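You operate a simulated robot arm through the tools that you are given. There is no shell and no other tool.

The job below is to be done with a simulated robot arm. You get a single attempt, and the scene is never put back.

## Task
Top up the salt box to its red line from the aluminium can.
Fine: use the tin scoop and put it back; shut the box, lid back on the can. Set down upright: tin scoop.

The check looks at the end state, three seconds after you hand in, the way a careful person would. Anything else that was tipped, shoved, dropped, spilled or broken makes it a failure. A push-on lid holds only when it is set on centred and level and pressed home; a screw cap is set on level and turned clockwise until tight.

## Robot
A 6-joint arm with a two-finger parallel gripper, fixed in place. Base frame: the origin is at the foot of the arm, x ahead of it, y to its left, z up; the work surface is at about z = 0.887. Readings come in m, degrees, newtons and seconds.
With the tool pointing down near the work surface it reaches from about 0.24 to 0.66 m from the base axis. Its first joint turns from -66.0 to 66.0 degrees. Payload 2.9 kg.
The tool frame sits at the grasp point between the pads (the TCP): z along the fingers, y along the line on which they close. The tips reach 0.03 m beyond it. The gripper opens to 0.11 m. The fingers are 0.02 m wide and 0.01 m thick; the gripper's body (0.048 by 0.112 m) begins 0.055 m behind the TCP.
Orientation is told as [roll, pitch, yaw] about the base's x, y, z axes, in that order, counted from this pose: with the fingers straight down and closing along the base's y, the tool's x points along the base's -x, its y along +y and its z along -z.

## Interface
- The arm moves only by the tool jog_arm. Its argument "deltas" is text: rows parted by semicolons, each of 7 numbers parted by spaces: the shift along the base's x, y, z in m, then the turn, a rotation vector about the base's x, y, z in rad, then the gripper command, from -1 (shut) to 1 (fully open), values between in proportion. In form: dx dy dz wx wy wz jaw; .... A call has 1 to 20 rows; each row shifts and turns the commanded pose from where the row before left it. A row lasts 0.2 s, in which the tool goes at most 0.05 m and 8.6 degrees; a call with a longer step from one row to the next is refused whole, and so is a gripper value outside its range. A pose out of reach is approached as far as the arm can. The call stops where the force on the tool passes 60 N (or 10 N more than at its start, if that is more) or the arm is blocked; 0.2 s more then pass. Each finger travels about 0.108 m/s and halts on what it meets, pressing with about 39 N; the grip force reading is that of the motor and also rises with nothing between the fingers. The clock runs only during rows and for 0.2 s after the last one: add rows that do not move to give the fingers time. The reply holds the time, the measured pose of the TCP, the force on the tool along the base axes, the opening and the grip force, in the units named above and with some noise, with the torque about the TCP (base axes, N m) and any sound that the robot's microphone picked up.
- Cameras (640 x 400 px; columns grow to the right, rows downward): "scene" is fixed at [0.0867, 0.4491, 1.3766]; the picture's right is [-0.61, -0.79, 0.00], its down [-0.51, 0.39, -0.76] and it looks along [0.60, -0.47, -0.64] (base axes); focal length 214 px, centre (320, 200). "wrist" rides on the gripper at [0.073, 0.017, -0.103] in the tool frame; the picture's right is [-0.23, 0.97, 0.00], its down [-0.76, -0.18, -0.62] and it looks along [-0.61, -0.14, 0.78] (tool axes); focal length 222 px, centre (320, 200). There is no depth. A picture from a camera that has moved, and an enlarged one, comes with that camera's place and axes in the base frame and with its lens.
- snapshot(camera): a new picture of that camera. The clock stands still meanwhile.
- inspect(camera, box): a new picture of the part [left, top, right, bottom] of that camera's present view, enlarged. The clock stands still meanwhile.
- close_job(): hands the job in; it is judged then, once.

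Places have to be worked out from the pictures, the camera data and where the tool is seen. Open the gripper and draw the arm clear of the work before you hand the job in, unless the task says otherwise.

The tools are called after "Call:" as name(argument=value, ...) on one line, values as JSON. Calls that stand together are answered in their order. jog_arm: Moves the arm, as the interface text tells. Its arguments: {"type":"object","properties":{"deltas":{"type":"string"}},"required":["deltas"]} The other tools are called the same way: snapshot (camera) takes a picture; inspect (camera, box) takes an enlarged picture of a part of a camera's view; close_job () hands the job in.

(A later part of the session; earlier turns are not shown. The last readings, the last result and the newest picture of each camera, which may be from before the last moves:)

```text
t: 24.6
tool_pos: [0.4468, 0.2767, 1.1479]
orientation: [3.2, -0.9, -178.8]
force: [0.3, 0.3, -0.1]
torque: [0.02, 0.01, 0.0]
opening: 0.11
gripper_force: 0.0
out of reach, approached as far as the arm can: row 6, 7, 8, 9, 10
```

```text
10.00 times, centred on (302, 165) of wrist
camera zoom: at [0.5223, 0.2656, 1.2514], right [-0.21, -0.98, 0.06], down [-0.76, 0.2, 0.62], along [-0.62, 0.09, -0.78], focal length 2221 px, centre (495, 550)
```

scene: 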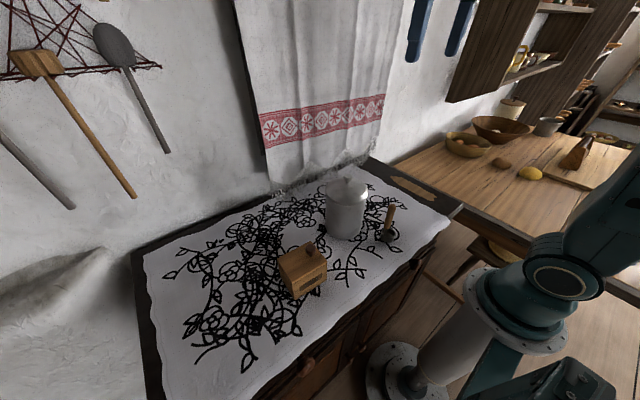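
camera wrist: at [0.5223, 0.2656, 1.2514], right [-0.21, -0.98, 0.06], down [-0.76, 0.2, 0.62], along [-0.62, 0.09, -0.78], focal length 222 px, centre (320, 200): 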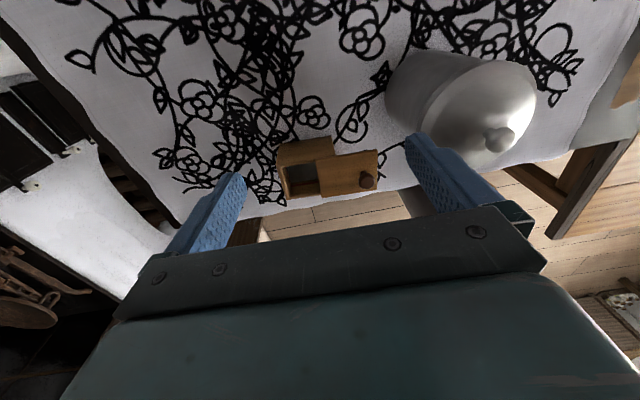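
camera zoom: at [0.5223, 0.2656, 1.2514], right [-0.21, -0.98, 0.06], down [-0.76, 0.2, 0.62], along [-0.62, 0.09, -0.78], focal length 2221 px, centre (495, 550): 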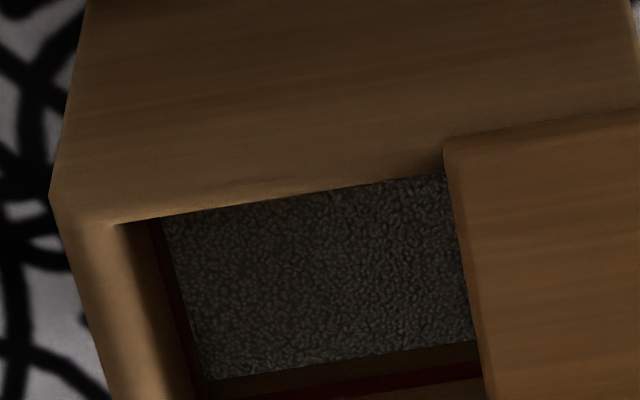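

The red band is above the salt with a gap of bare wall below it; I zoom in there to measure.

Call:
inspect(camera="wrist", box=[288, 174, 320, 196])

Call:
inspect(camera="wrist", box=[370, 30, 550, 170])

```text
16.00 times, centred on (304, 185) of wrist
camera zoom: at [0.5223, 0.2656, 1.2514], right [-0.21, -0.98, 0.06], down [-0.76, 0.2, 0.62], along [-0.62, 0.09, -0.78], focal length 3554 px, centre (576, 440)
```

zoom: 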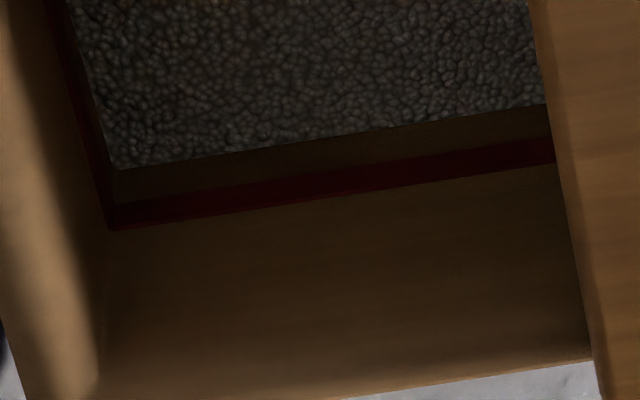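

```text
2.86 times, centred on (460, 100) of wrist
camera zoom: at [0.5223, 0.2656, 1.2514], right [-0.21, -0.98, 0.06], down [-0.76, 0.2, 0.62], along [-0.62, 0.09, -0.78], focal length 635 px, centre (-80, 486)
```

zoom: 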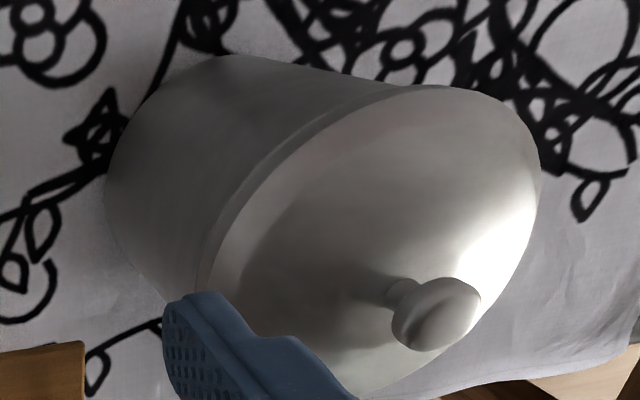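

From this view I measure salt at z≈0.915 and the red band at z≈0.922–0.927, so roughly 9 mm is missing (about 35–40 ml). I turn the wrist back to about −93° and move to a higher spot near the lid side of the box to test whether a tilted pour pose is reachable.

Call:
jog_arm(deltas="-0.0032 -0.01 0.0061 0 0 0.1372 1; -0.0032 -0.01 0.0061 0 0 0.1372 1; -0.0032 -0.01 0.0061 0 0 0.1372 1; -0.0032 -0.01 0.0061 0 0 0.1372 1; -0.0032 -0.01 0.0061 0 0 0.1372 1; -0.0032 -0.01 0.0061 0 0 0.1372 1; -0.0032 -0.01 0.0061 0 0 0.1372 1; -0.0032 -0.01 0.0061 0 0 0.1372 1; -0.0032 -0.01 0.0061 0 0 0.1372 1; -0.0032 -0.01 0.0061 0 0 0.1372 1; -0.0032 -0.01 0.0061 0 0 0.1372 1; 0 0 0 0 0 0 1")

Call:
snapshot(camera="wrist")

```text
t: 27.2
tool_pos: [0.4144, 0.1678, 1.219]
orientation: [3.0, -1.0, -92.1]
force: [-0.1, -0.2, -0.1]
torque: [0.02, -0.01, 0.02]
opening: 0.11
gripper_force: 0.1
out of reach, approached as far as the arm can: row 9
```

```text
taken
camera wrist: at [0.4288, 0.2402, 1.3228], right [0.96, -0.26, 0.06], down [-0.24, -0.74, 0.63], along [-0.12, -0.62, -0.78], focal length 222 px, centre (320, 200)
```

wrist: 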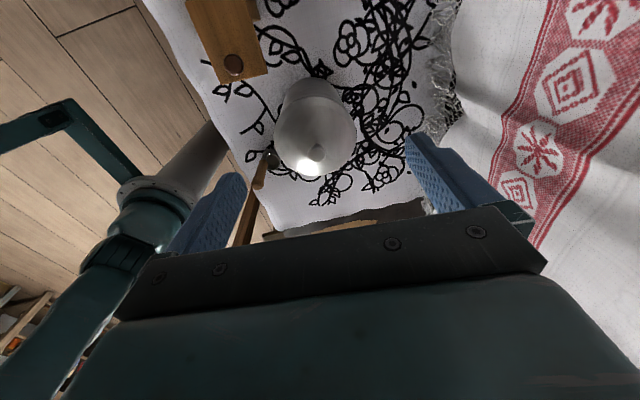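

The pose carries a 3° tilt from the out-of-reach move, so I correct it while moving above the can's knob, which I put near (0.4055, 0.1115, 1.066).

Call:
jog_arm(deltas="-0.0022 -0.0141 -0.0222 0.01936 0.05168 -0.0244 1; -0.0022 -0.0141 -0.0222 0 0 0 0.5; -0.0022 -0.0141 -0.0222 0 0 0 0; -0.0022 -0.0141 -0.0222 0 0 0 0; 0 0 0 0 0 0 0")

Call:
inspect(camera="wrist", box=[220, 60, 420, 220])

Call:
inspect(camera="scene", box=[310, 160, 400, 250])

```text
t: 28.4
tool_pos: [0.4456, 0.1262, 1.1992]
orientation: [0.1, -0.1, -93.6]
force: [-0.6, 1.1, -1.3]
torque: [0.01, -0.05, 0.0]
opening: 0.055
gripper_force: 0.1
out of reach, approached as far as the arm can: row 1, 2, 3, 4
```

```text
2.50 times, centred on (320, 140) of wrist
camera zoom: at [0.4669, 0.1954, 1.3022], right [0.96, -0.29, 0.0], down [-0.23, -0.75, 0.62], along [-0.18, -0.6, -0.78], focal length 555 px, centre (320, 350)
```

zoom: 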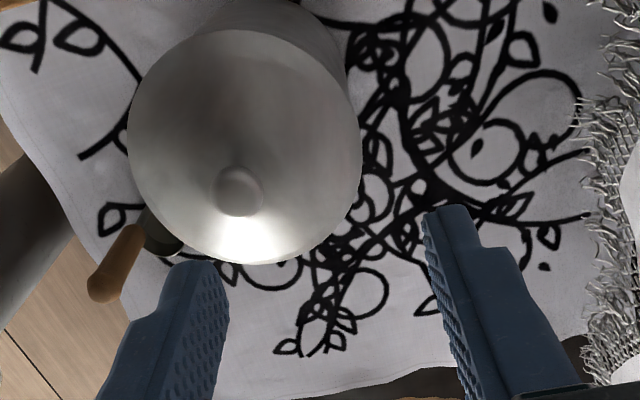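

```text
4.44 times, centred on (355, 205) of scene
camera zoom: at [0.0868, 0.4491, 1.3766], right [-0.61, -0.79, 0.0], down [-0.51, 0.39, -0.76], along [0.6, -0.47, -0.64], focal length 953 px, centre (164, 178)
```

zoom: 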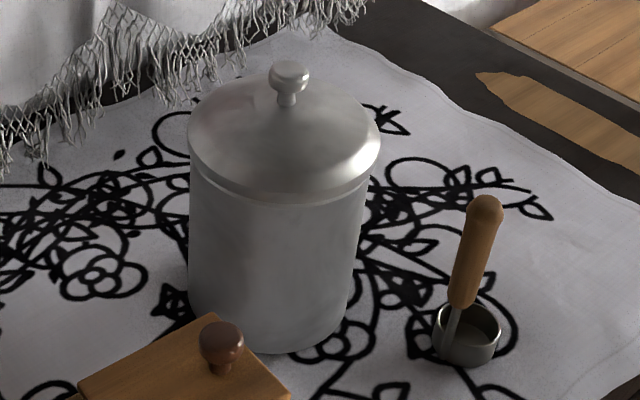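

The arm is in an awkward configuration after the forced quarter turn and cannot follow. I unwind the wrist toward yaw 0 at a safe height and come back afresh.

Call:
jog_arm(deltas="-0.003 -0.001 0.004 0 0 0.1361 0; -0.003 -0.001 0.004 0 0 0.1361 0; -0.003 -0.001 0.004 0 0 0.1361 0; -0.003 -0.001 0.004 0 0 0.1361 0; -0.003 -0.001 0.004 0 0 0.1361 0; -0.003 -0.001 0.004 0 0 0.1361 0; -0.003 -0.001 0.004 0 0 0.1361 0; -0.003 -0.001 0.004 0 0 0.1361 0; -0.003 -0.001 0.004 0 0 0.1361 0; -0.003 -0.001 0.004 0 0 0.1361 0; -0.003 -0.001 0.004 0 0 0.1361 0; -0.003 -0.001 0.004 0 0 0.1361 0; 0 0 0 0 0 0 0")

Call:
snapshot(camera="scene")

```text
t: 31.2
tool_pos: [0.4085, 0.1116, 1.2465]
orientation: [0.2, -0.1, 0.1]
force: [-0.3, 0.0, -0.4]
torque: [-0.05, 0.01, 0.0]
opening: 0.055
gripper_force: 0.1
```

```text
taken
```

scene: 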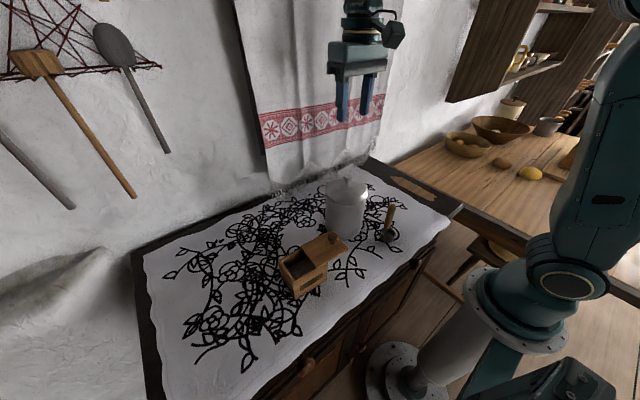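

Yaw 0 is reached cleanly over the can. I use this orientation for the lid and lower to just above the knob for a look.

Call:
jog_arm(deltas="-0.001 0 -0.03 0 0 0 0; -0.001 0 -0.03 0 0 0 0; -0.001 0 -0.03 0 0 0 0; 0 0 -0.03 0 0 0 0; 0 0 0 0 0 0 0")

Call:
inspect(camera="wrist", box=[220, 60, 420, 220])

Call:
inspect(camera="scene", box=[320, 150, 380, 200])

```text
t: 32.4
tool_pos: [0.4055, 0.1132, 1.1259]
orientation: [0.3, -0.1, 0.0]
force: [-0.1, -0.8, -1.2]
torque: [-0.02, -0.01, 0.03]
opening: 0.0548
gripper_force: 0.1
```

```text
2.50 times, centred on (320, 140) of wrist
camera zoom: at [0.3343, 0.1278, 1.2297], right [0.23, 0.97, 0.0], down [0.76, -0.18, 0.62], along [0.61, -0.14, -0.78], focal length 555 px, centre (320, 350)
```

zoom: 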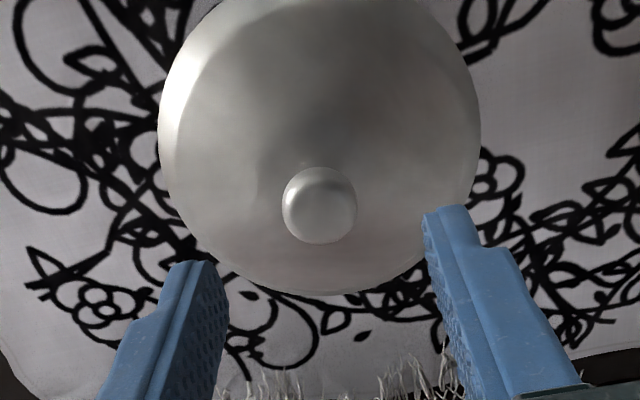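

```text
8.00 times, centred on (350, 175) of scene
camera zoom: at [0.0867, 0.4491, 1.3766], right [-0.61, -0.79, 0.0], down [-0.51, 0.39, -0.76], along [0.6, -0.47, -0.64], focal length 1716 px, centre (80, 400)
```

zoom: 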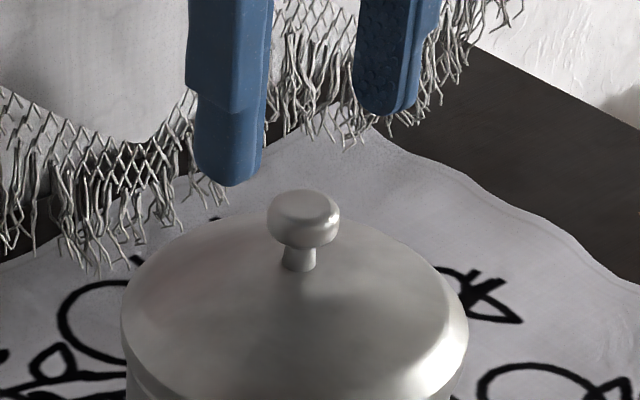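

Triangulation puts the knob head at (0.406, 0.1105, 1.064) and the lid's dome top at z≈1.046. I shift 2.7 mm in −y and lower so the tips pass the widest part of the knob.

Call:
jog_arm(deltas="0.0002 -0.0027 0 0 0 0 0; 0 0 -0.02 0 0 0 0; 0 0 -0.0225 0 0 0 0; 0 0 0 0 0 0 0")

Call:
inspect(camera="wrist", box=[240, 90, 400, 220])

Call:
inspect(camera="scene", box=[320, 150, 380, 200])

```text
t: 33.4
tool_pos: [0.4061, 0.1092, 1.0823]
orientation: [0.2, 0.2, -0.1]
force: [0.0, -0.1, 0.4]
torque: [0.03, -0.01, 0.0]
opening: 0.0549
gripper_force: 0.1
```

```text
3.08 times, centred on (320, 155) of wrist
camera zoom: at [0.3341, 0.1242, 1.1854], right [0.23, 0.97, 0.0], down [0.76, -0.18, 0.62], along [0.61, -0.14, -0.78], focal length 684 px, centre (320, 338)
```

zoom: 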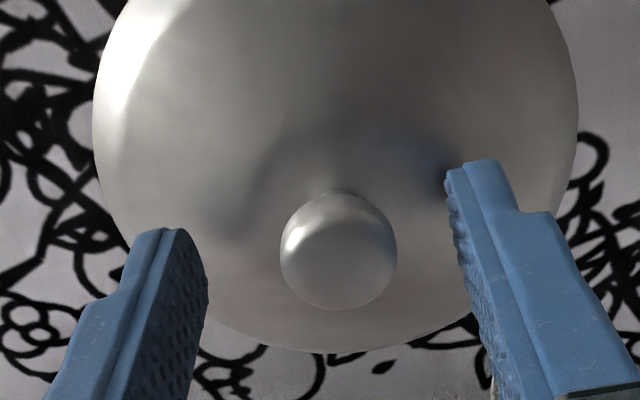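

```text
8.00 times, centred on (350, 175) of scene
camera zoom: at [0.0867, 0.4491, 1.3766], right [-0.61, -0.79, 0.0], down [-0.51, 0.39, -0.76], along [0.6, -0.47, -0.64], focal length 1716 px, centre (80, 400)
```

zoom: 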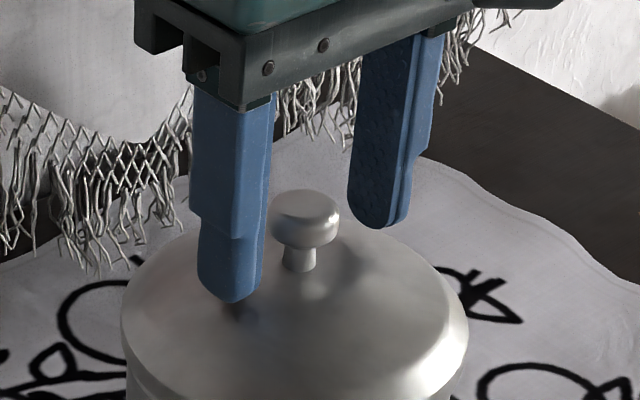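

The fingers straddle the knob with clearance to the dome. I close on it.

Call:
jog_arm(deltas="0 0.001 0 0 0 0 -0.3; 0 0 0 0 0 0 -0.5; 0 0 0 0 0 0 -0.8; 0 0 0 0 0 0 -1; 0 0 0 0 0 0 -1")

Call:
jog_arm(deltas="0 0 0.002 0 0 0 -1; 0 0 0 0 0 0 -1")

Call:
inspect(camera="scene", box=[310, 150, 400, 250])

```text
t: 34.6
tool_pos: [0.4054, 0.1106, 1.082]
orientation: [0.2, -0.1, 0.0]
force: [0.2, 0.5, 1.2]
torque: [-0.04, -0.02, -0.01]
opening: 0.0216
gripper_force: 39.3
heard: snap
```

```text
t: 35.2
tool_pos: [0.404, 0.1106, 1.084]
orientation: [0.1, 0.1, -0.1]
force: [0.0, 0.3, -0.6]
torque: [0.03, 0.02, 0.02]
opening: 0.0216
gripper_force: 38.7
```

```text
4.00 times, centred on (355, 200) of scene
camera zoom: at [0.0867, 0.4491, 1.3766], right [-0.61, -0.79, 0.0], down [-0.51, 0.39, -0.76], along [0.6, -0.47, -0.64], focal length 858 px, centre (180, 200)
```

zoom: 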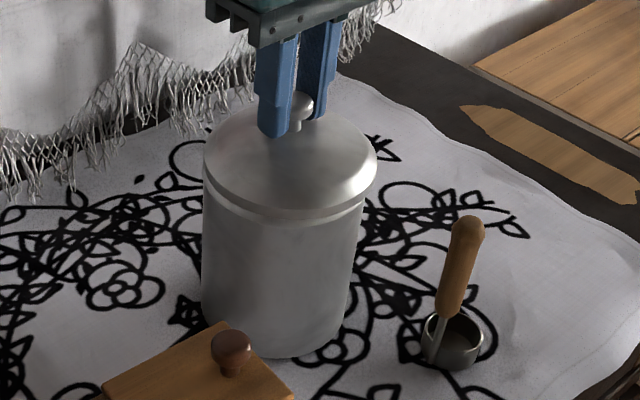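

A snap was heard as the grip closed, probably the push-on lid letting go; the load is small. I raise straight up in steps and look.

Call:
jog_arm(deltas="0 0 0.01 0 0 0 -1; 0 0 0.02 0 0 0 -1; 0 0 0.03 0 0 0 -1; 0 0 0.03 0 0 0 -1; 0 0 0 0 0 0 -1")

Call:
inspect(camera="scene", box=[300, 110, 420, 250])

Call:
snapshot(camera="wrist")

```text
t: 36.4
tool_pos: [0.4038, 0.1094, 1.1752]
orientation: [0.2, 0.1, 0.1]
force: [-0.9, 0.2, -0.6]
torque: [0.01, 0.0, 0.01]
opening: 0.0216
gripper_force: 39.0
```

```text
2.86 times, centred on (360, 180) of scene
camera zoom: at [0.0867, 0.4491, 1.3766], right [-0.61, -0.79, 0.0], down [-0.51, 0.39, -0.76], along [0.6, -0.47, -0.64], focal length 613 px, centre (206, 257)
```

zoom: 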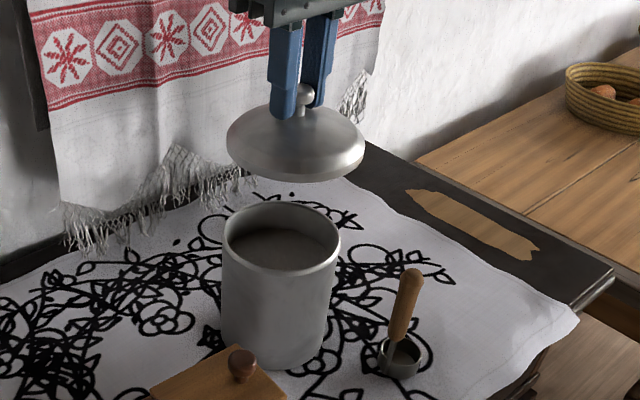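

```text
taken
camera wrist: at [0.3327, 0.1246, 1.2795], right [0.23, 0.97, 0.0], down [0.76, -0.18, 0.62], along [0.61, -0.14, -0.78], focal length 222 px, centre (320, 200)
```

wrist: 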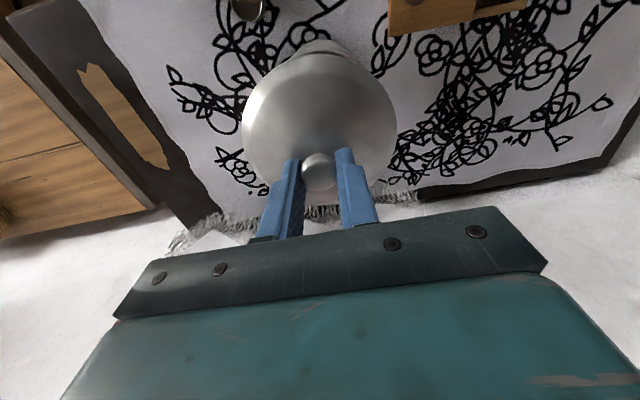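

The lid is off, and the salt in the can stands only about 2 cm below the rim. I carry the lid level to clear cloth on the right, near (0.44, −0.06), and come down part way.

Call:
jog_arm(deltas="0.0072 -0.034 0 0 0 0 -1; 0.0072 -0.034 0 0 0 0 -1; 0.0072 -0.034 0 0 0 0 -1; 0.0072 -0.034 0 0 0 0 -1; 0.0072 -0.034 0 0 0 0 -1; 0 0 -0.04 0 0 0 -1; 0 0 -0.04 0 0 0 -1; 0 0 -0.04 0 0 0 -1; 0 0 -0.04 0 0 0 -1; 0 0 -0.02 0 0 0 -1; 0 0 0 0 0 0 -1")

Call:
inspect(camera="scene", box=[300, 110, 460, 250])

Call:
snapshot(camera="wrist")

```text
t: 38.8
tool_pos: [0.4426, -0.0562, 0.9952]
orientation: [0.3, 0.1, 0.1]
force: [0.1, 0.6, -1.3]
torque: [0.0, 0.03, -0.03]
opening: 0.0216
gripper_force: 38.9
```

```text
2.86 times, centred on (380, 180) of scene
camera zoom: at [0.0868, 0.4491, 1.3766], right [-0.61, -0.79, 0.0], down [-0.51, 0.39, -0.76], along [0.6, -0.47, -0.64], focal length 613 px, centre (149, 257)
```

zoom: 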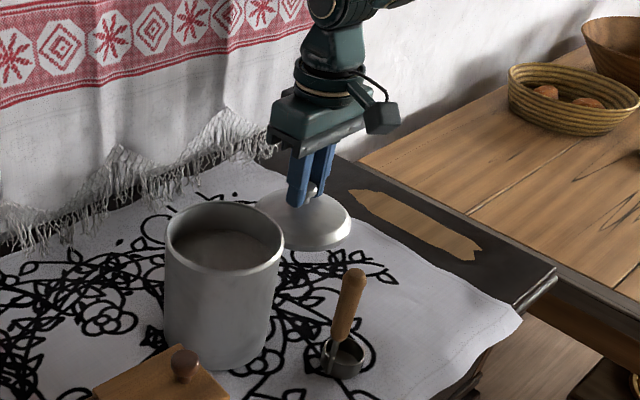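

```text
taken
camera wrist: at [0.3721, -0.0425, 1.0995], right [0.23, 0.97, 0.0], down [0.76, -0.18, 0.62], along [0.61, -0.14, -0.78], focal length 222 px, centre (320, 200)
```

wrist: 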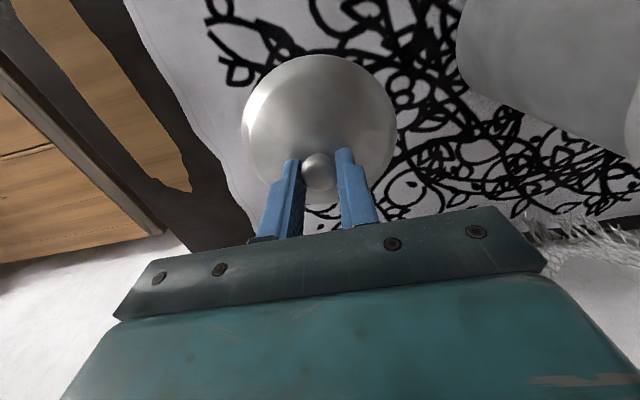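

The lid hangs level over flat cloth. I lower to about 1 cm above the expected contact, then creep down in small steps.

Call:
jog_arm(deltas="0 0 -0.015 0 0 0 -1; 0 0 -0.01 0 0 0 -1; 0 0 -0.004 0 0 0 -1; 0 0 0 0 0 0 -1")

Call:
inspect(camera="scene", box=[350, 150, 420, 220])

```text
t: 39.8
tool_pos: [0.4424, -0.0593, 0.9666]
orientation: [0.2, 0.2, 0.0]
force: [-0.3, 0.1, 0.1]
torque: [0.01, 0.01, 0.05]
opening: 0.0218
gripper_force: 39.4
```

```text
5.71 times, centred on (385, 185) of scene
camera zoom: at [0.0867, 0.4491, 1.3766], right [-0.61, -0.79, 0.0], down [-0.51, 0.39, -0.76], along [0.6, -0.47, -0.64], focal length 1226 px, centre (-51, 286)
```

zoom: 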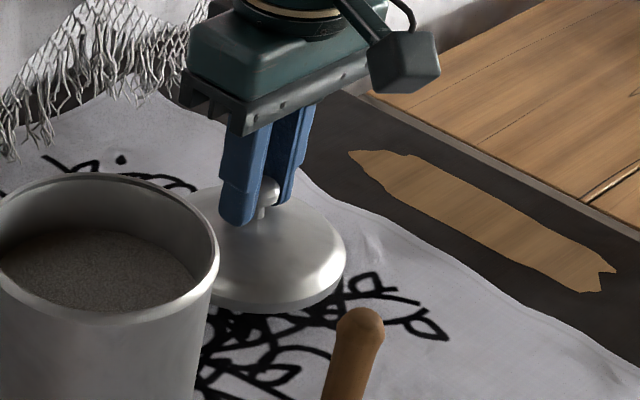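

No contact yet at z≈0.967. I continue in 2 mm steps.

Call:
jog_arm(deltas="0 0 -0.002 0 0 0 -1; 0 0 -0.002 0 0 0 -1; 0 0 0 0 0 0 -1")

Call:
jog_arm(deltas="0 0 -0.002 0 0 0 -1; 0 0 -0.002 0 0 0 -1; 0 0 0 0 0 0 -1")

```text
t: 40.6
tool_pos: [0.4437, -0.0585, 0.9615]
orientation: [0.2, -0.1, 0.0]
force: [0.5, -0.4, 0.0]
torque: [-0.01, 0.0, 0.0]
opening: 0.0217
gripper_force: 38.5
```

```text
t: 41.4
tool_pos: [0.4422, -0.0604, 0.9588]
orientation: [0.2, 0.2, 0.0]
force: [0.2, -0.2, -0.9]
torque: [-0.01, -0.02, -0.04]
opening: 0.0216
gripper_force: 39.5
```

Still no contact at z≈0.959; I keep creeping.

Call:
jog_arm(deltas="0 0 -0.002 0 0 0 -1; 0 0 -0.001 0 0 0 -1; 0 0 0 0 0 0 -1")

Call:
jog_arm(deltas="0 0 -0.001 0 0 0 -1; 0 0 -0.001 0 0 0 -1; 0 0 0 0 0 0 -1")

Call:
inspect(camera="scene", box=[350, 150, 420, 220])

```text
t: 42.2
tool_pos: [0.442, -0.0591, 0.9557]
orientation: [0.2, 0.1, 0.0]
force: [-0.3, -0.4, 0.3]
torque: [-0.01, -0.01, -0.01]
opening: 0.0216
gripper_force: 38.7
```

```text
t: 43.0
tool_pos: [0.4416, -0.0586, 0.9538]
orientation: [0.2, 0.0, 0.0]
force: [-0.6, 0.2, -1.2]
torque: [-0.02, 0.01, -0.03]
opening: 0.0215
gripper_force: 38.5
```

```text
5.71 times, centred on (385, 185) of scene
camera zoom: at [0.0867, 0.4491, 1.3766], right [-0.61, -0.79, 0.0], down [-0.51, 0.39, -0.76], along [0.6, -0.47, -0.64], focal length 1226 px, centre (-51, 286)
```

zoom: 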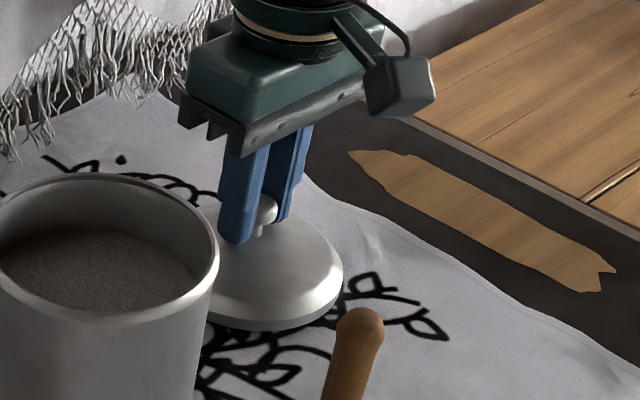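

The lid still hangs free. I continue down in 1.5 mm steps, watching the z force.

Call:
jog_arm(deltas="0 0 -0.0015 0 0 0 -1; 0 0 -0.0015 0 0 0 -1; 0 0 0 0 0 0 -1")

Call:
jog_arm(deltas="0 0 -0.0015 0 0 0 -1; 0 0 -0.0015 0 0 0 -1; 0 0 0 0 0 0 -1")

Call:
inspect(camera="scene", box=[362, 180, 402, 212])

```text
t: 43.8
tool_pos: [0.4424, -0.0585, 0.9506]
orientation: [0.2, 0.0, 0.0]
force: [0.2, -0.5, -1.4]
torque: [0.02, -0.01, -0.03]
opening: 0.0215
gripper_force: 38.5
```

```text
t: 44.6
tool_pos: [0.4418, -0.0597, 0.9463]
orientation: [0.3, 0.0, -0.1]
force: [-1.4, 3.0, 6.8]
torque: [0.01, 0.11, -0.05]
opening: 0.0217
gripper_force: 39.0
```

```text
12.50 times, centred on (382, 196) of scene
camera zoom: at [0.0866, 0.4492, 1.3766], right [-0.61, -0.79, 0.0], down [-0.51, 0.39, -0.76], along [0.6, -0.47, -0.64], focal length 2681 px, centre (-455, 250)
```

zoom: 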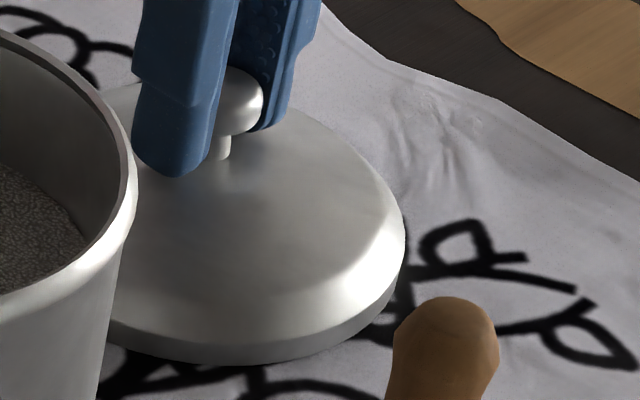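

Contact at z≈0.946 (6.8 N). I ease off, open the fingers and rise straight up.

Call:
jog_arm(deltas="0 0 0.0005 0 0 0 -1; 0 0 0 0 0 0 -0.5; 0 0 0 0 0 0 -0.2; 0 0 0 0 0 0 0; 0 0 0 0 0 0 0; 0 0 0.02 0 0 0 0; 0 0 0.04 0 0 0 0; 0 0 0.05 0 0 0 0; 0 0 0.05 0 0 0 0; 0 0 0 0 0 0 0")

Call:
inspect(camera="scene", box=[300, 140, 430, 260])

Call:
snapshot(camera="wrist")

```text
t: 46.8
tool_pos: [0.4424, -0.0623, 1.1061]
orientation: [0.2, 0.0, 0.0]
force: [-0.5, 0.4, 0.3]
torque: [0.02, 0.02, -0.01]
opening: 0.0549
gripper_force: 0.0
```

```text
3.33 times, centred on (365, 200) of scene
camera zoom: at [0.0867, 0.4491, 1.3766], right [-0.61, -0.79, 0.0], down [-0.51, 0.39, -0.76], along [0.6, -0.47, -0.64], focal length 715 px, centre (170, 200)
```

zoom: 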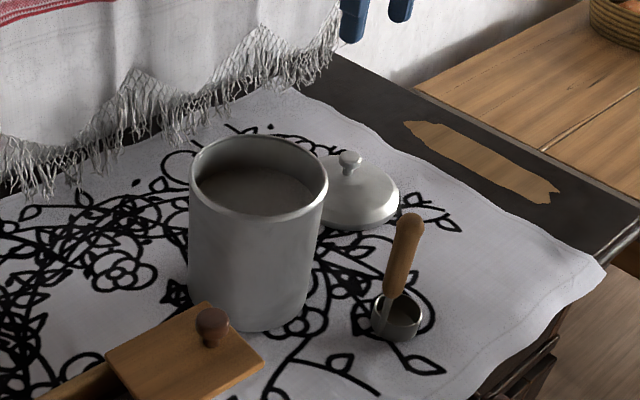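

```text
taken
camera wrist: at [0.3715, -0.0464, 1.2105], right [0.23, 0.97, 0.0], down [0.76, -0.18, 0.62], along [0.61, -0.14, -0.78], focal length 222 px, centre (320, 200)
```

wrist: 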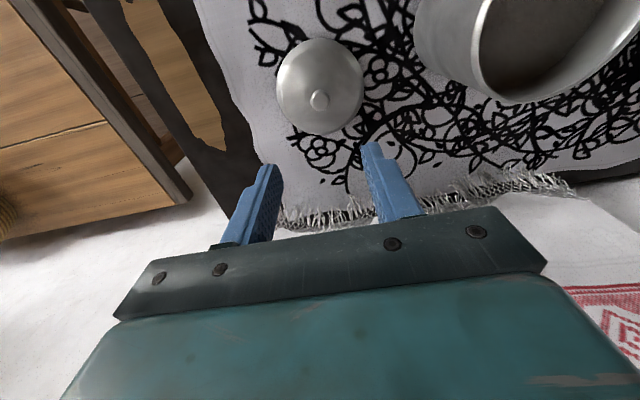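

The lid rests level on the cloth. Before gripping the scoop I test the pour orientation with an empty hand: turn to yaw −90 and then tilt the tool to point along +y, near the box's lid side, well above everything.

Call:
jog_arm(deltas="-0.009 0.0177 0.0098 0 0 -0.1309 0; -0.009 0.0177 0.0098 0 0 -0.1309 0; -0.009 0.0177 0.0098 0 0 -0.1309 0; -0.009 0.0177 0.0098 0 0 -0.1309 0; -0.009 0.0177 0.0098 0 0 -0.1309 0; -0.009 0.0177 0.0098 0 0 -0.1309 0; -0.009 0.0177 0.0098 0 0 -0.1309 0; -0.009 0.0177 0.0098 0 0 -0.1309 0; -0.009 0.0177 0.0098 0 0 -0.1309 0; -0.009 0.0177 0.0098 0 0 -0.1309 0; -0.009 0.0177 0.0098 0 0 -0.1309 0; -0.009 0.0177 0.0098 0 0 -0.1309 0; 0 0 0 0 0 0 0")

Call:
jog_arm(deltas="0 0 0 0.1428 0 0 0; 0 0 0 0.1428 0 0 0; 0 0 0 0.1428 0 0 0; 0 0 0 0.1428 0 0 0; 0 0 0 0.1428 0 0 0; 0 0 0 0.1428 0 0 0; 0 0 0 0.1428 0 0 0; 0 0 0 0.1428 0 0 0; 0 0 0 0.1428 0 0 0; 0 0 0 0.1428 0 0 0; 0 0 0 0.1428 0 0 0; 0 0 0 0 0 0 0")

Call:
snapshot(camera="scene")

```text
t: 49.6
tool_pos: [0.3349, 0.153, 1.2252]
orientation: [0.3, 0.0, -90.1]
force: [-1.1, -0.4, 0.1]
torque: [0.0, 0.01, -0.01]
opening: 0.0551
gripper_force: 0.0
```

```text
t: 52.2
tool_pos: [0.3316, 0.2824, 1.1757]
orientation: [0.7, 85.8, -90.6]
force: [-0.9, -0.3, 0.3]
torque: [0.0, 0.0, 0.01]
opening: 0.0547
gripper_force: 0.0
out of reach, approached as far as the arm can: row 7, 8, 9, 10, 11
```

```text
taken
```

scene: 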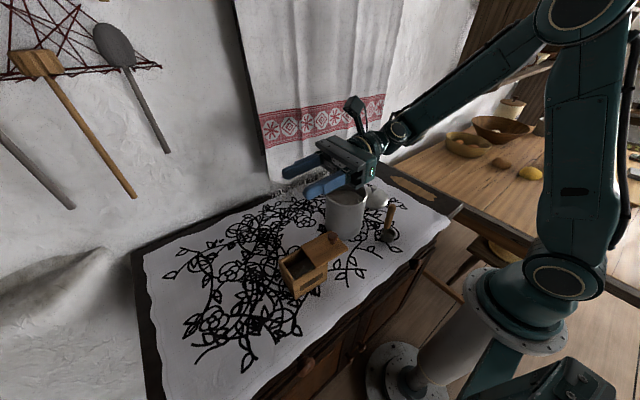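

The tilt reached 85.8° only at y≈0.28; at y≈0.15 it stops near 50°. I check whether a 75° tilt works where the pour would need it, around TCP (0.335, 0.235, 1.06).

Call:
jog_arm(deltas="0 -0.005 -0.02 -0.095 0 0 0; 0 -0.01 -0.02 -0.095 0 0 0; 0 -0.01 -0.025 0 0 0 0; 0 -0.01 -0.025 0 0 0 0; 0.002 -0.01 -0.025 0 0 0 0; 0 0 0 0 0 0 0")

Call:
snapshot(camera="wrist")

Call:
snapshot(camera="scene")

```text
t: 53.6
tool_pos: [0.333, 0.2362, 1.0608]
orientation: [1.1, 74.8, -90.1]
force: [0.9, -0.8, -0.4]
torque: [0.0, 0.01, 0.0]
opening: 0.055
gripper_force: 0.1
```

```text
taken
camera wrist: at [0.3491, 0.1533, 1.1591], right [0.97, -0.08, -0.21], down [-0.19, -0.8, -0.57], along [-0.13, 0.6, -0.79], focal length 222 px, centre (320, 200)
```

wrist: 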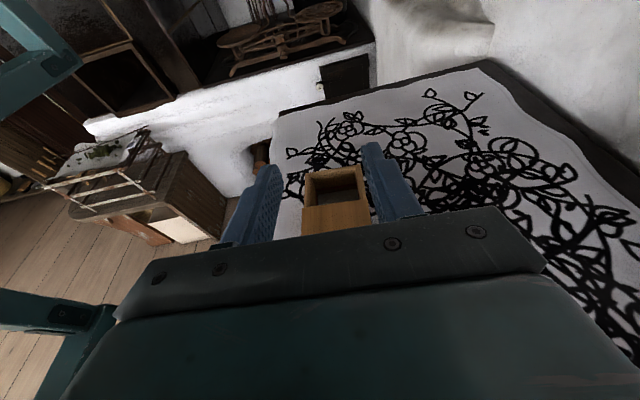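

```text
taken
```

scene: 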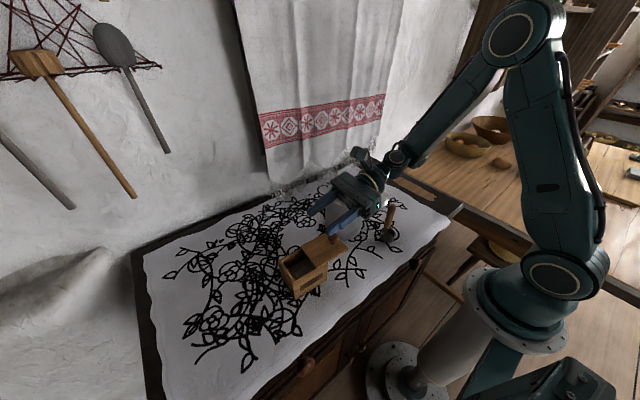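

At this lower pose 74.8° of tilt is reached exactly with the box mouth straight ahead in view. I check how much further it can tilt here.

Call:
jog_arm(deltas="0 0 0 0.13 0 0 0; 0 0 0 0.13 0 0 0; 0 0 0 0.13 0 0 0; 0 0 0 0 0 0 0")

Call:
inspect(camera="scene", box=[270, 130, 440, 300])

```text
t: 54.6
tool_pos: [0.3338, 0.2366, 1.0612]
orientation: [1.0, 82.3, -90.3]
force: [-0.7, 1.1, -0.4]
torque: [-0.03, 0.01, 0.0]
opening: 0.055
gripper_force: 0.1
out of reach, approached as far as the arm can: row 2, 3
```

```text
2.35 times, centred on (355, 215) of scene
camera zoom: at [0.0867, 0.4491, 1.3766], right [-0.61, -0.79, 0.0], down [-0.51, 0.39, -0.76], along [0.6, -0.47, -0.64], focal length 505 px, centre (238, 165)
```

zoom: 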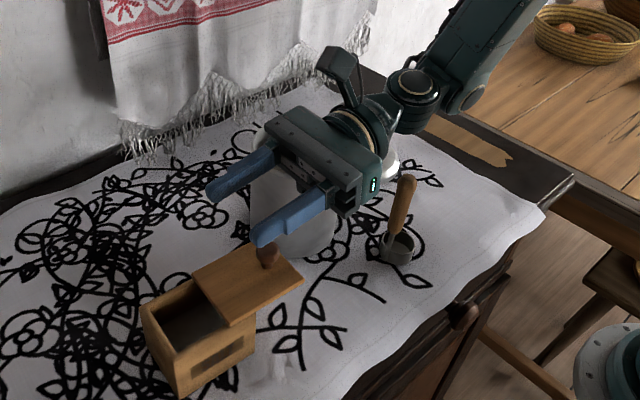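

The limit there is about 82°, so gripping the upright scoop with the tool leaning −35° allows a total pour tilt near 115°. I rise and swing over to the scoop with that lean.

Call:
jog_arm(deltas="-0.0031 -0.0105 0.0094 -0.1459 0 0 0; -0.0031 -0.0105 0.0094 -0.1459 0 0 0; -0.0031 -0.0105 0.0094 -0.1459 0 0 0; -0.0031 -0.0105 0.0094 -0.1459 0 0 0; -0.0031 -0.0105 0.0094 -0.1459 0 0 0; -0.0031 -0.0105 0.0094 -0.1459 0 0 0; -0.0031 -0.0105 0.0094 -0.1459 0 0 0; -0.0031 -0.0105 0.0064 -0.1459 0 0 0; -0.0031 -0.0105 0.0064 -0.1459 0 0 0; -0.0031 -0.0105 0.0064 -0.1459 0 0 0; -0.0031 -0.0105 0.0064 -0.1459 0 0 0; -0.0031 -0.0105 0.0064 -0.1459 0 0 0; -0.0031 -0.0105 0.0064 -0.1459 0 0 0; -0.0031 -0.0105 0.0064 -0.1459 0 0 0; 0 0 0 0 0 0 0")

Call:
snapshot(camera="wrist")

Call:
snapshot(camera="scene")

```text
t: 57.8
tool_pos: [0.2902, 0.0822, 1.1528]
orientation: [1.2, -34.8, -89.9]
force: [-0.6, -0.1, 0.2]
torque: [0.02, 0.01, -0.03]
opening: 0.0548
gripper_force: 0.1
out of reach, approached as far as the arm can: row 14
```

```text
taken
camera wrist: at [0.3051, 0.2003, 1.1982], right [0.97, -0.17, 0.15], down [-0.19, -0.27, 0.94], along [-0.12, -0.95, -0.3], focal length 222 px, centre (320, 200)
```

wrist: 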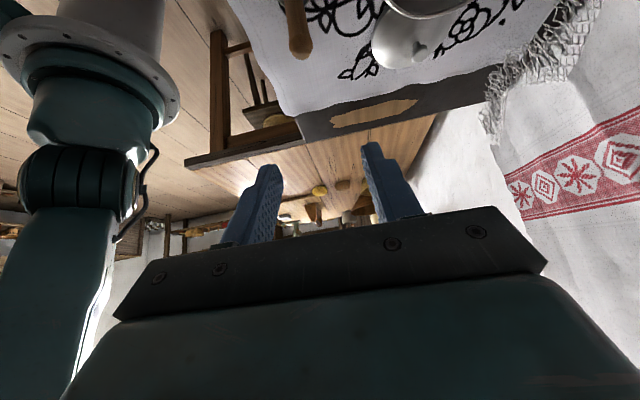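

```text
taken
```

scene: 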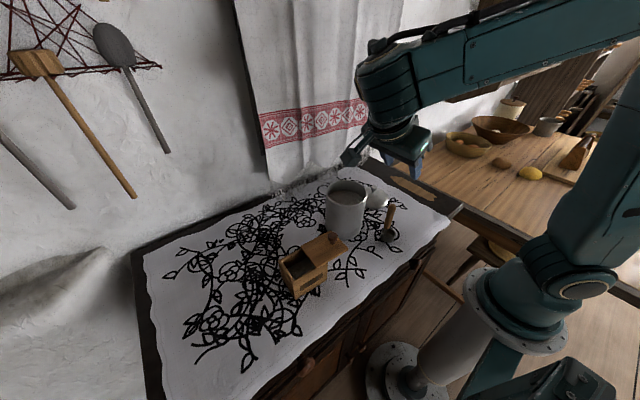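

The lean of −34.8° is reached here. I enlarge both views on the scoop to fix the handle's position and direction.

Call:
inspect(camera="scene", box=[370, 195, 410, 250])

Call:
inspect(camera="wrist", box=[260, 0, 340, 70])

```text
7.27 times, centred on (390, 222) of scene
camera zoom: at [0.0867, 0.4491, 1.3766], right [-0.61, -0.79, 0.0], down [-0.51, 0.39, -0.76], along [0.6, -0.47, -0.64], focal length 1560 px, centre (-189, 36)
```

zoom: 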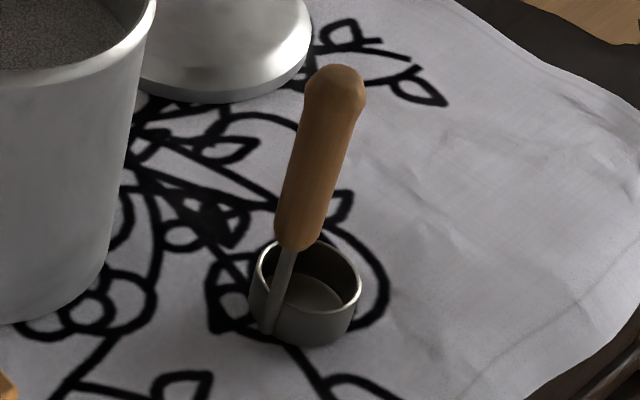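

```text
5.71 times, centred on (300, 35) of wrist
camera zoom: at [0.3051, 0.2003, 1.1982], right [0.97, -0.17, 0.15], down [-0.19, -0.27, 0.94], along [-0.12, -0.95, -0.3], focal length 1269 px, centre (434, 1143)
```

zoom: 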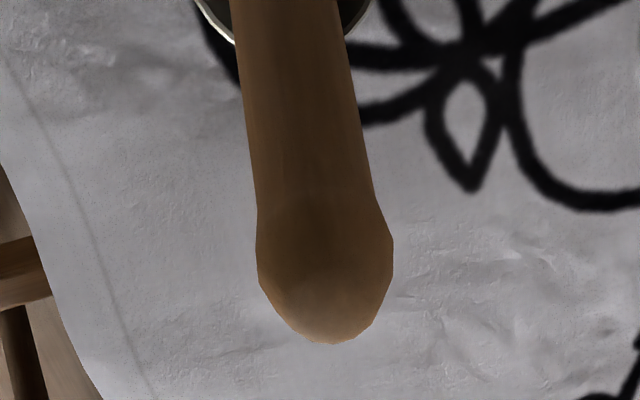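

Both views agree: the handle axis is near (0.291, 0.060), wood from z≈0.94 to 1.022, and the cup is about 18 mm deep and 44 mm wide, centred near (0.29, 0.038). I go to a pre-grasp back along the leaning tool axis.

Call:
jog_arm(deltas="0.0002 0.0059 -0.0256 0 0.0172 -0.012 0; 0.0002 0.0059 -0.0256 0 0 0 0; 0.0002 0.0059 -0.0256 0 0 0 0; 0.0002 0.0059 -0.0256 0 0 0 0; 0 0 0 0 0 0 0")

Call:
inspect(camera="scene", box=[340, 160, 430, 260])

Call:
snapshot(camera="wrist")

```text
t: 59.0
tool_pos: [0.2901, 0.1074, 1.0494]
orientation: [0.0, -34.8, -90.1]
force: [-0.3, 1.1, 0.0]
torque: [0.01, -0.01, 0.0]
opening: 0.0549
gripper_force: 0.1
```

```text
4.00 times, centred on (385, 210) of scene
camera zoom: at [0.0867, 0.4491, 1.3766], right [-0.61, -0.79, 0.0], down [-0.51, 0.39, -0.76], along [0.6, -0.47, -0.64], focal length 858 px, centre (60, 160)
```

zoom: 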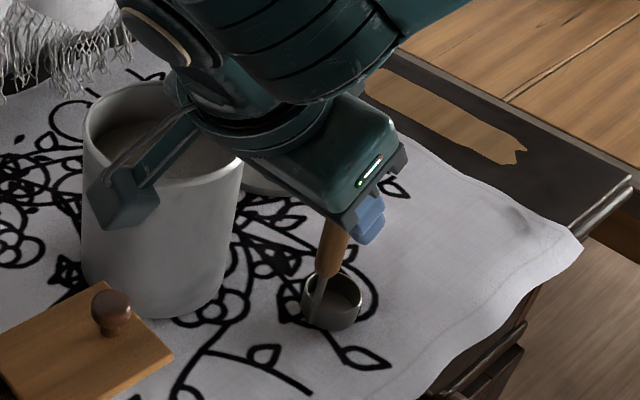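

```text
taken
camera wrist: at [0.3074, 0.2248, 1.0946], right [0.97, -0.19, 0.13], down [-0.18, -0.27, 0.95], along [-0.14, -0.94, -0.3], focal length 222 px, centre (320, 200)
```

wrist: 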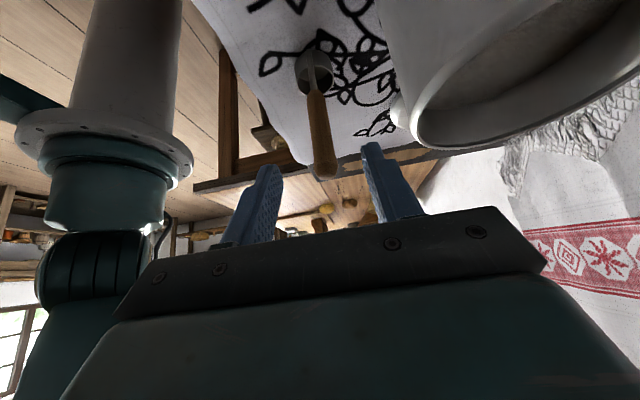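

The handle is centred between the open fingers. I advance along the tool axis to bring the handle to the grasp point.

Call:
jog_arm(deltas="0.0002 -0.0117 -0.0164 0 0 0 0; 0.0002 -0.0117 -0.0164 0 0 0 0; 0.0002 -0.0117 -0.0164 0 0 0 0; 0.0002 -0.0117 -0.0164 0 0 0 0; 0 0 0 0 0 0 0")

Call:
inspect(camera="scene", box=[350, 180, 420, 250])

Call:
inspect(camera="wrist", box=[230, 60, 410, 230])

```text
t: 60.2
tool_pos: [0.2914, 0.06, 0.9842]
orientation: [0.0, -34.8, -90.0]
force: [-2.5, 0.6, -0.3]
torque: [0.0, -0.1, 0.12]
opening: 0.0551
gripper_force: 0.1
```

```text
5.71 times, centred on (385, 215) of scene
camera zoom: at [0.0867, 0.4491, 1.3766], right [-0.61, -0.79, 0.0], down [-0.51, 0.39, -0.76], along [0.6, -0.47, -0.64], focal length 1226 px, centre (-51, 114)
```

zoom: 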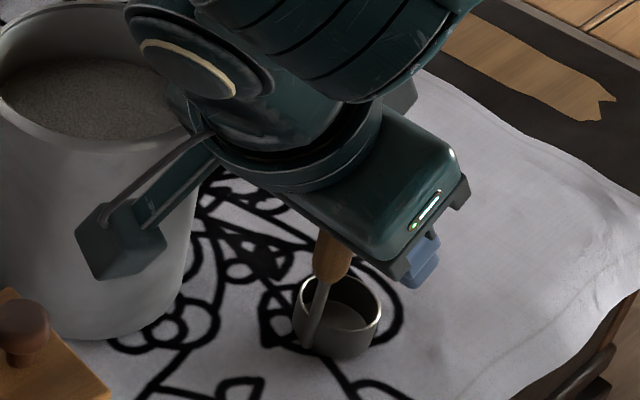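

```text
2.35 times, centred on (320, 145) of wrist
camera zoom: at [0.3093, 0.1767, 1.0282], right [0.97, -0.19, 0.13], down [-0.18, -0.27, 0.95], along [-0.14, -0.94, -0.3], focal length 523 px, centre (320, 329)
```

zoom: 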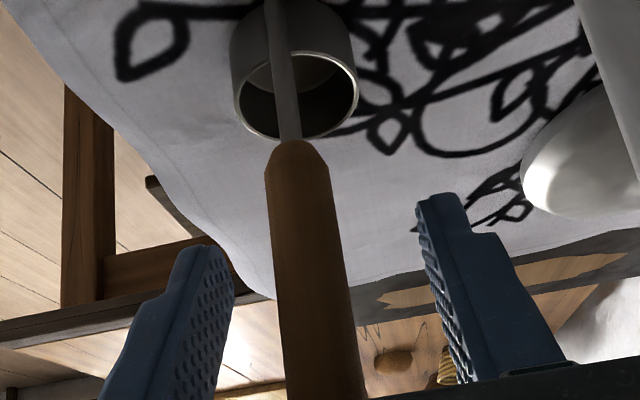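

There is a small side force (−2.5 N in x) that may be the hand touching the can. I check whether the can has moved.

Call:
inspect(camera="scene", box=[315, 165, 415, 255])

Call:
snapshot(camera="wrist")

```text
4.44 times, centred on (365, 210) of scene
camera zoom: at [0.0867, 0.4491, 1.3766], right [-0.61, -0.79, 0.0], down [-0.51, 0.39, -0.76], along [0.6, -0.47, -0.64], focal length 953 px, centre (120, 156)
```

zoom: 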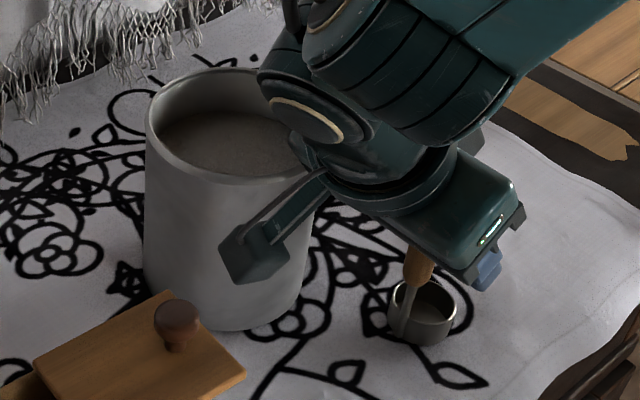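

```text
taken
camera wrist: at [0.3093, 0.1767, 1.0282], right [0.97, -0.19, 0.13], down [-0.18, -0.27, 0.95], along [-0.14, -0.94, -0.3], focal length 222 px, centre (320, 200)
```

wrist: 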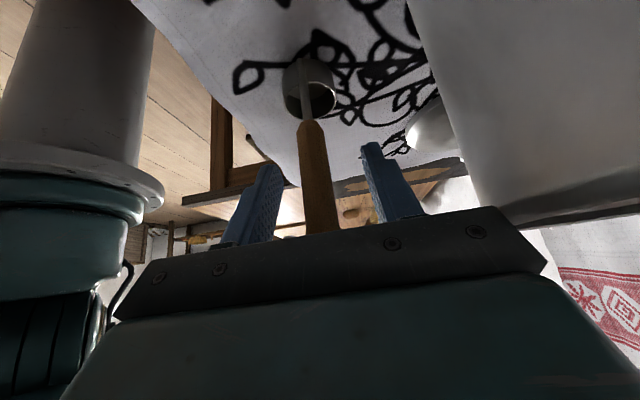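

The can has not moved, but the gripper's body is right next to its wall. I shift slightly to −x, grip 16 mm higher and turn 15° about the handle so the hand clears the can.

Call:
jog_arm(deltas="-0.004 0 0.008 0 0 0 0; 0 0 0.008 0 0 0.13 0; 0.002 0 0 0 0 0.13 0; 0.001 0 0 0 0 0 0")

Call:
inspect(camera="scene", box=[315, 165, 415, 255])

Call:
inspect(camera="wrist", box=[200, 60, 560, 270])

```text
t: 61.2
tool_pos: [0.29, 0.0598, 1.0014]
orientation: [0.1, -34.8, -75.1]
force: [-0.3, -0.4, -0.2]
torque: [-0.02, 0.03, 0.0]
opening: 0.0552
gripper_force: 0.1
```

```text
4.44 times, centred on (365, 210) of scene
camera zoom: at [0.0867, 0.4491, 1.3766], right [-0.61, -0.79, 0.0], down [-0.51, 0.39, -0.76], along [0.6, -0.47, -0.64], focal length 953 px, centre (120, 156)
```

zoom: 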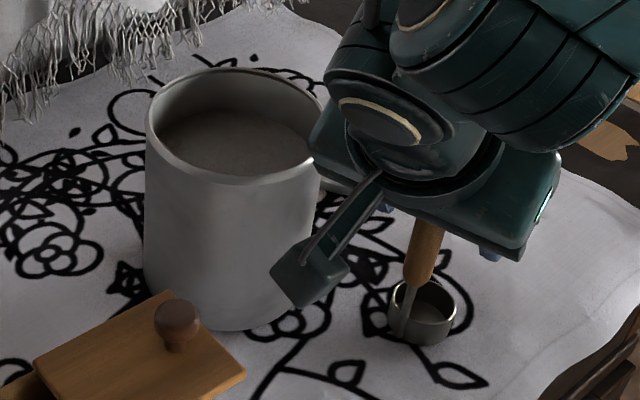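

```text
1.78 times, centred on (380, 165) of wrist
camera zoom: at [0.277, 0.1768, 1.0451], right [0.99, 0.07, 0.13], down [-0.1, -0.31, 0.95], along [0.11, -0.95, -0.3], focal length 395 px, centre (213, 262)
```

zoom: 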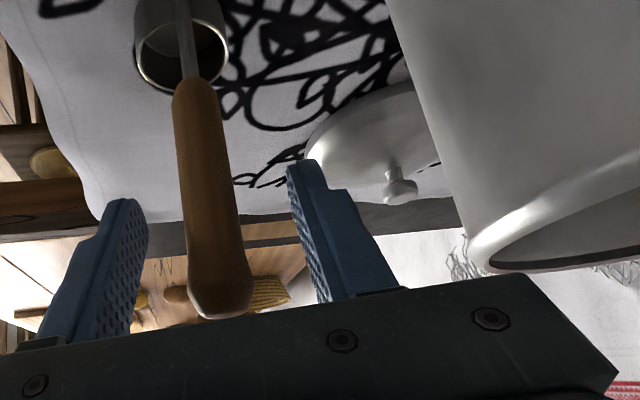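

Forces are now zero and the handle lies between the pads. I close on it.

Call:
jog_arm(deltas="0 0 0 0 0 0 -0.3; 0 0 0 0 0 0 -0.5; 0 0 0 0 0 0 -0.6; 0 0 0 0 0 0 -0.8; 0 0 0 0 0 0 -1; 0 0 0 0 0 0 -1")

Call:
inspect(camera="scene", box=[370, 205, 410, 250])

Call:
inspect(camera="wrist", box=[200, 60, 560, 270])

```text
t: 62.6
tool_pos: [0.2903, 0.0605, 1.001]
orientation: [0.0, -34.8, -75.1]
force: [1.3, 0.2, -0.1]
torque: [-0.03, -0.07, -0.02]
opening: 0.0171
gripper_force: 39.3
```

```text
8.89 times, centred on (390, 228) of scene
camera zoom: at [0.0867, 0.4491, 1.3766], right [-0.61, -0.79, 0.0], down [-0.51, 0.39, -0.76], along [0.6, -0.47, -0.64], focal length 1906 px, centre (-302, -44)
```

zoom: 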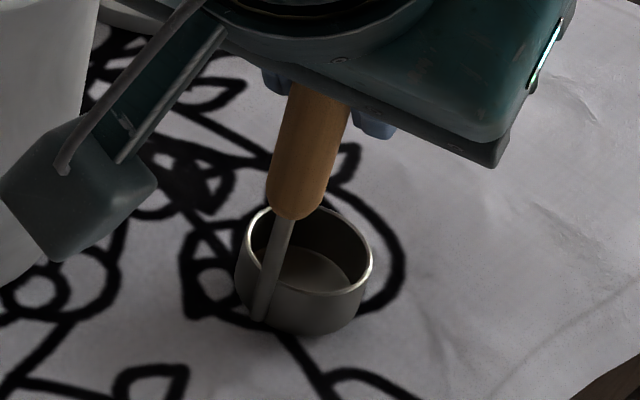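

```text
1.78 times, centred on (380, 165) of wrist
camera zoom: at [0.2772, 0.1769, 1.0451], right [0.99, 0.07, 0.13], down [-0.1, -0.31, 0.95], along [0.11, -0.95, -0.3], focal length 395 px, centre (213, 262)
```

zoom: 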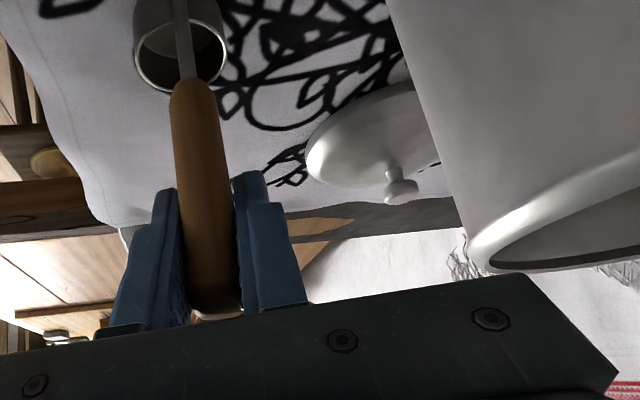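

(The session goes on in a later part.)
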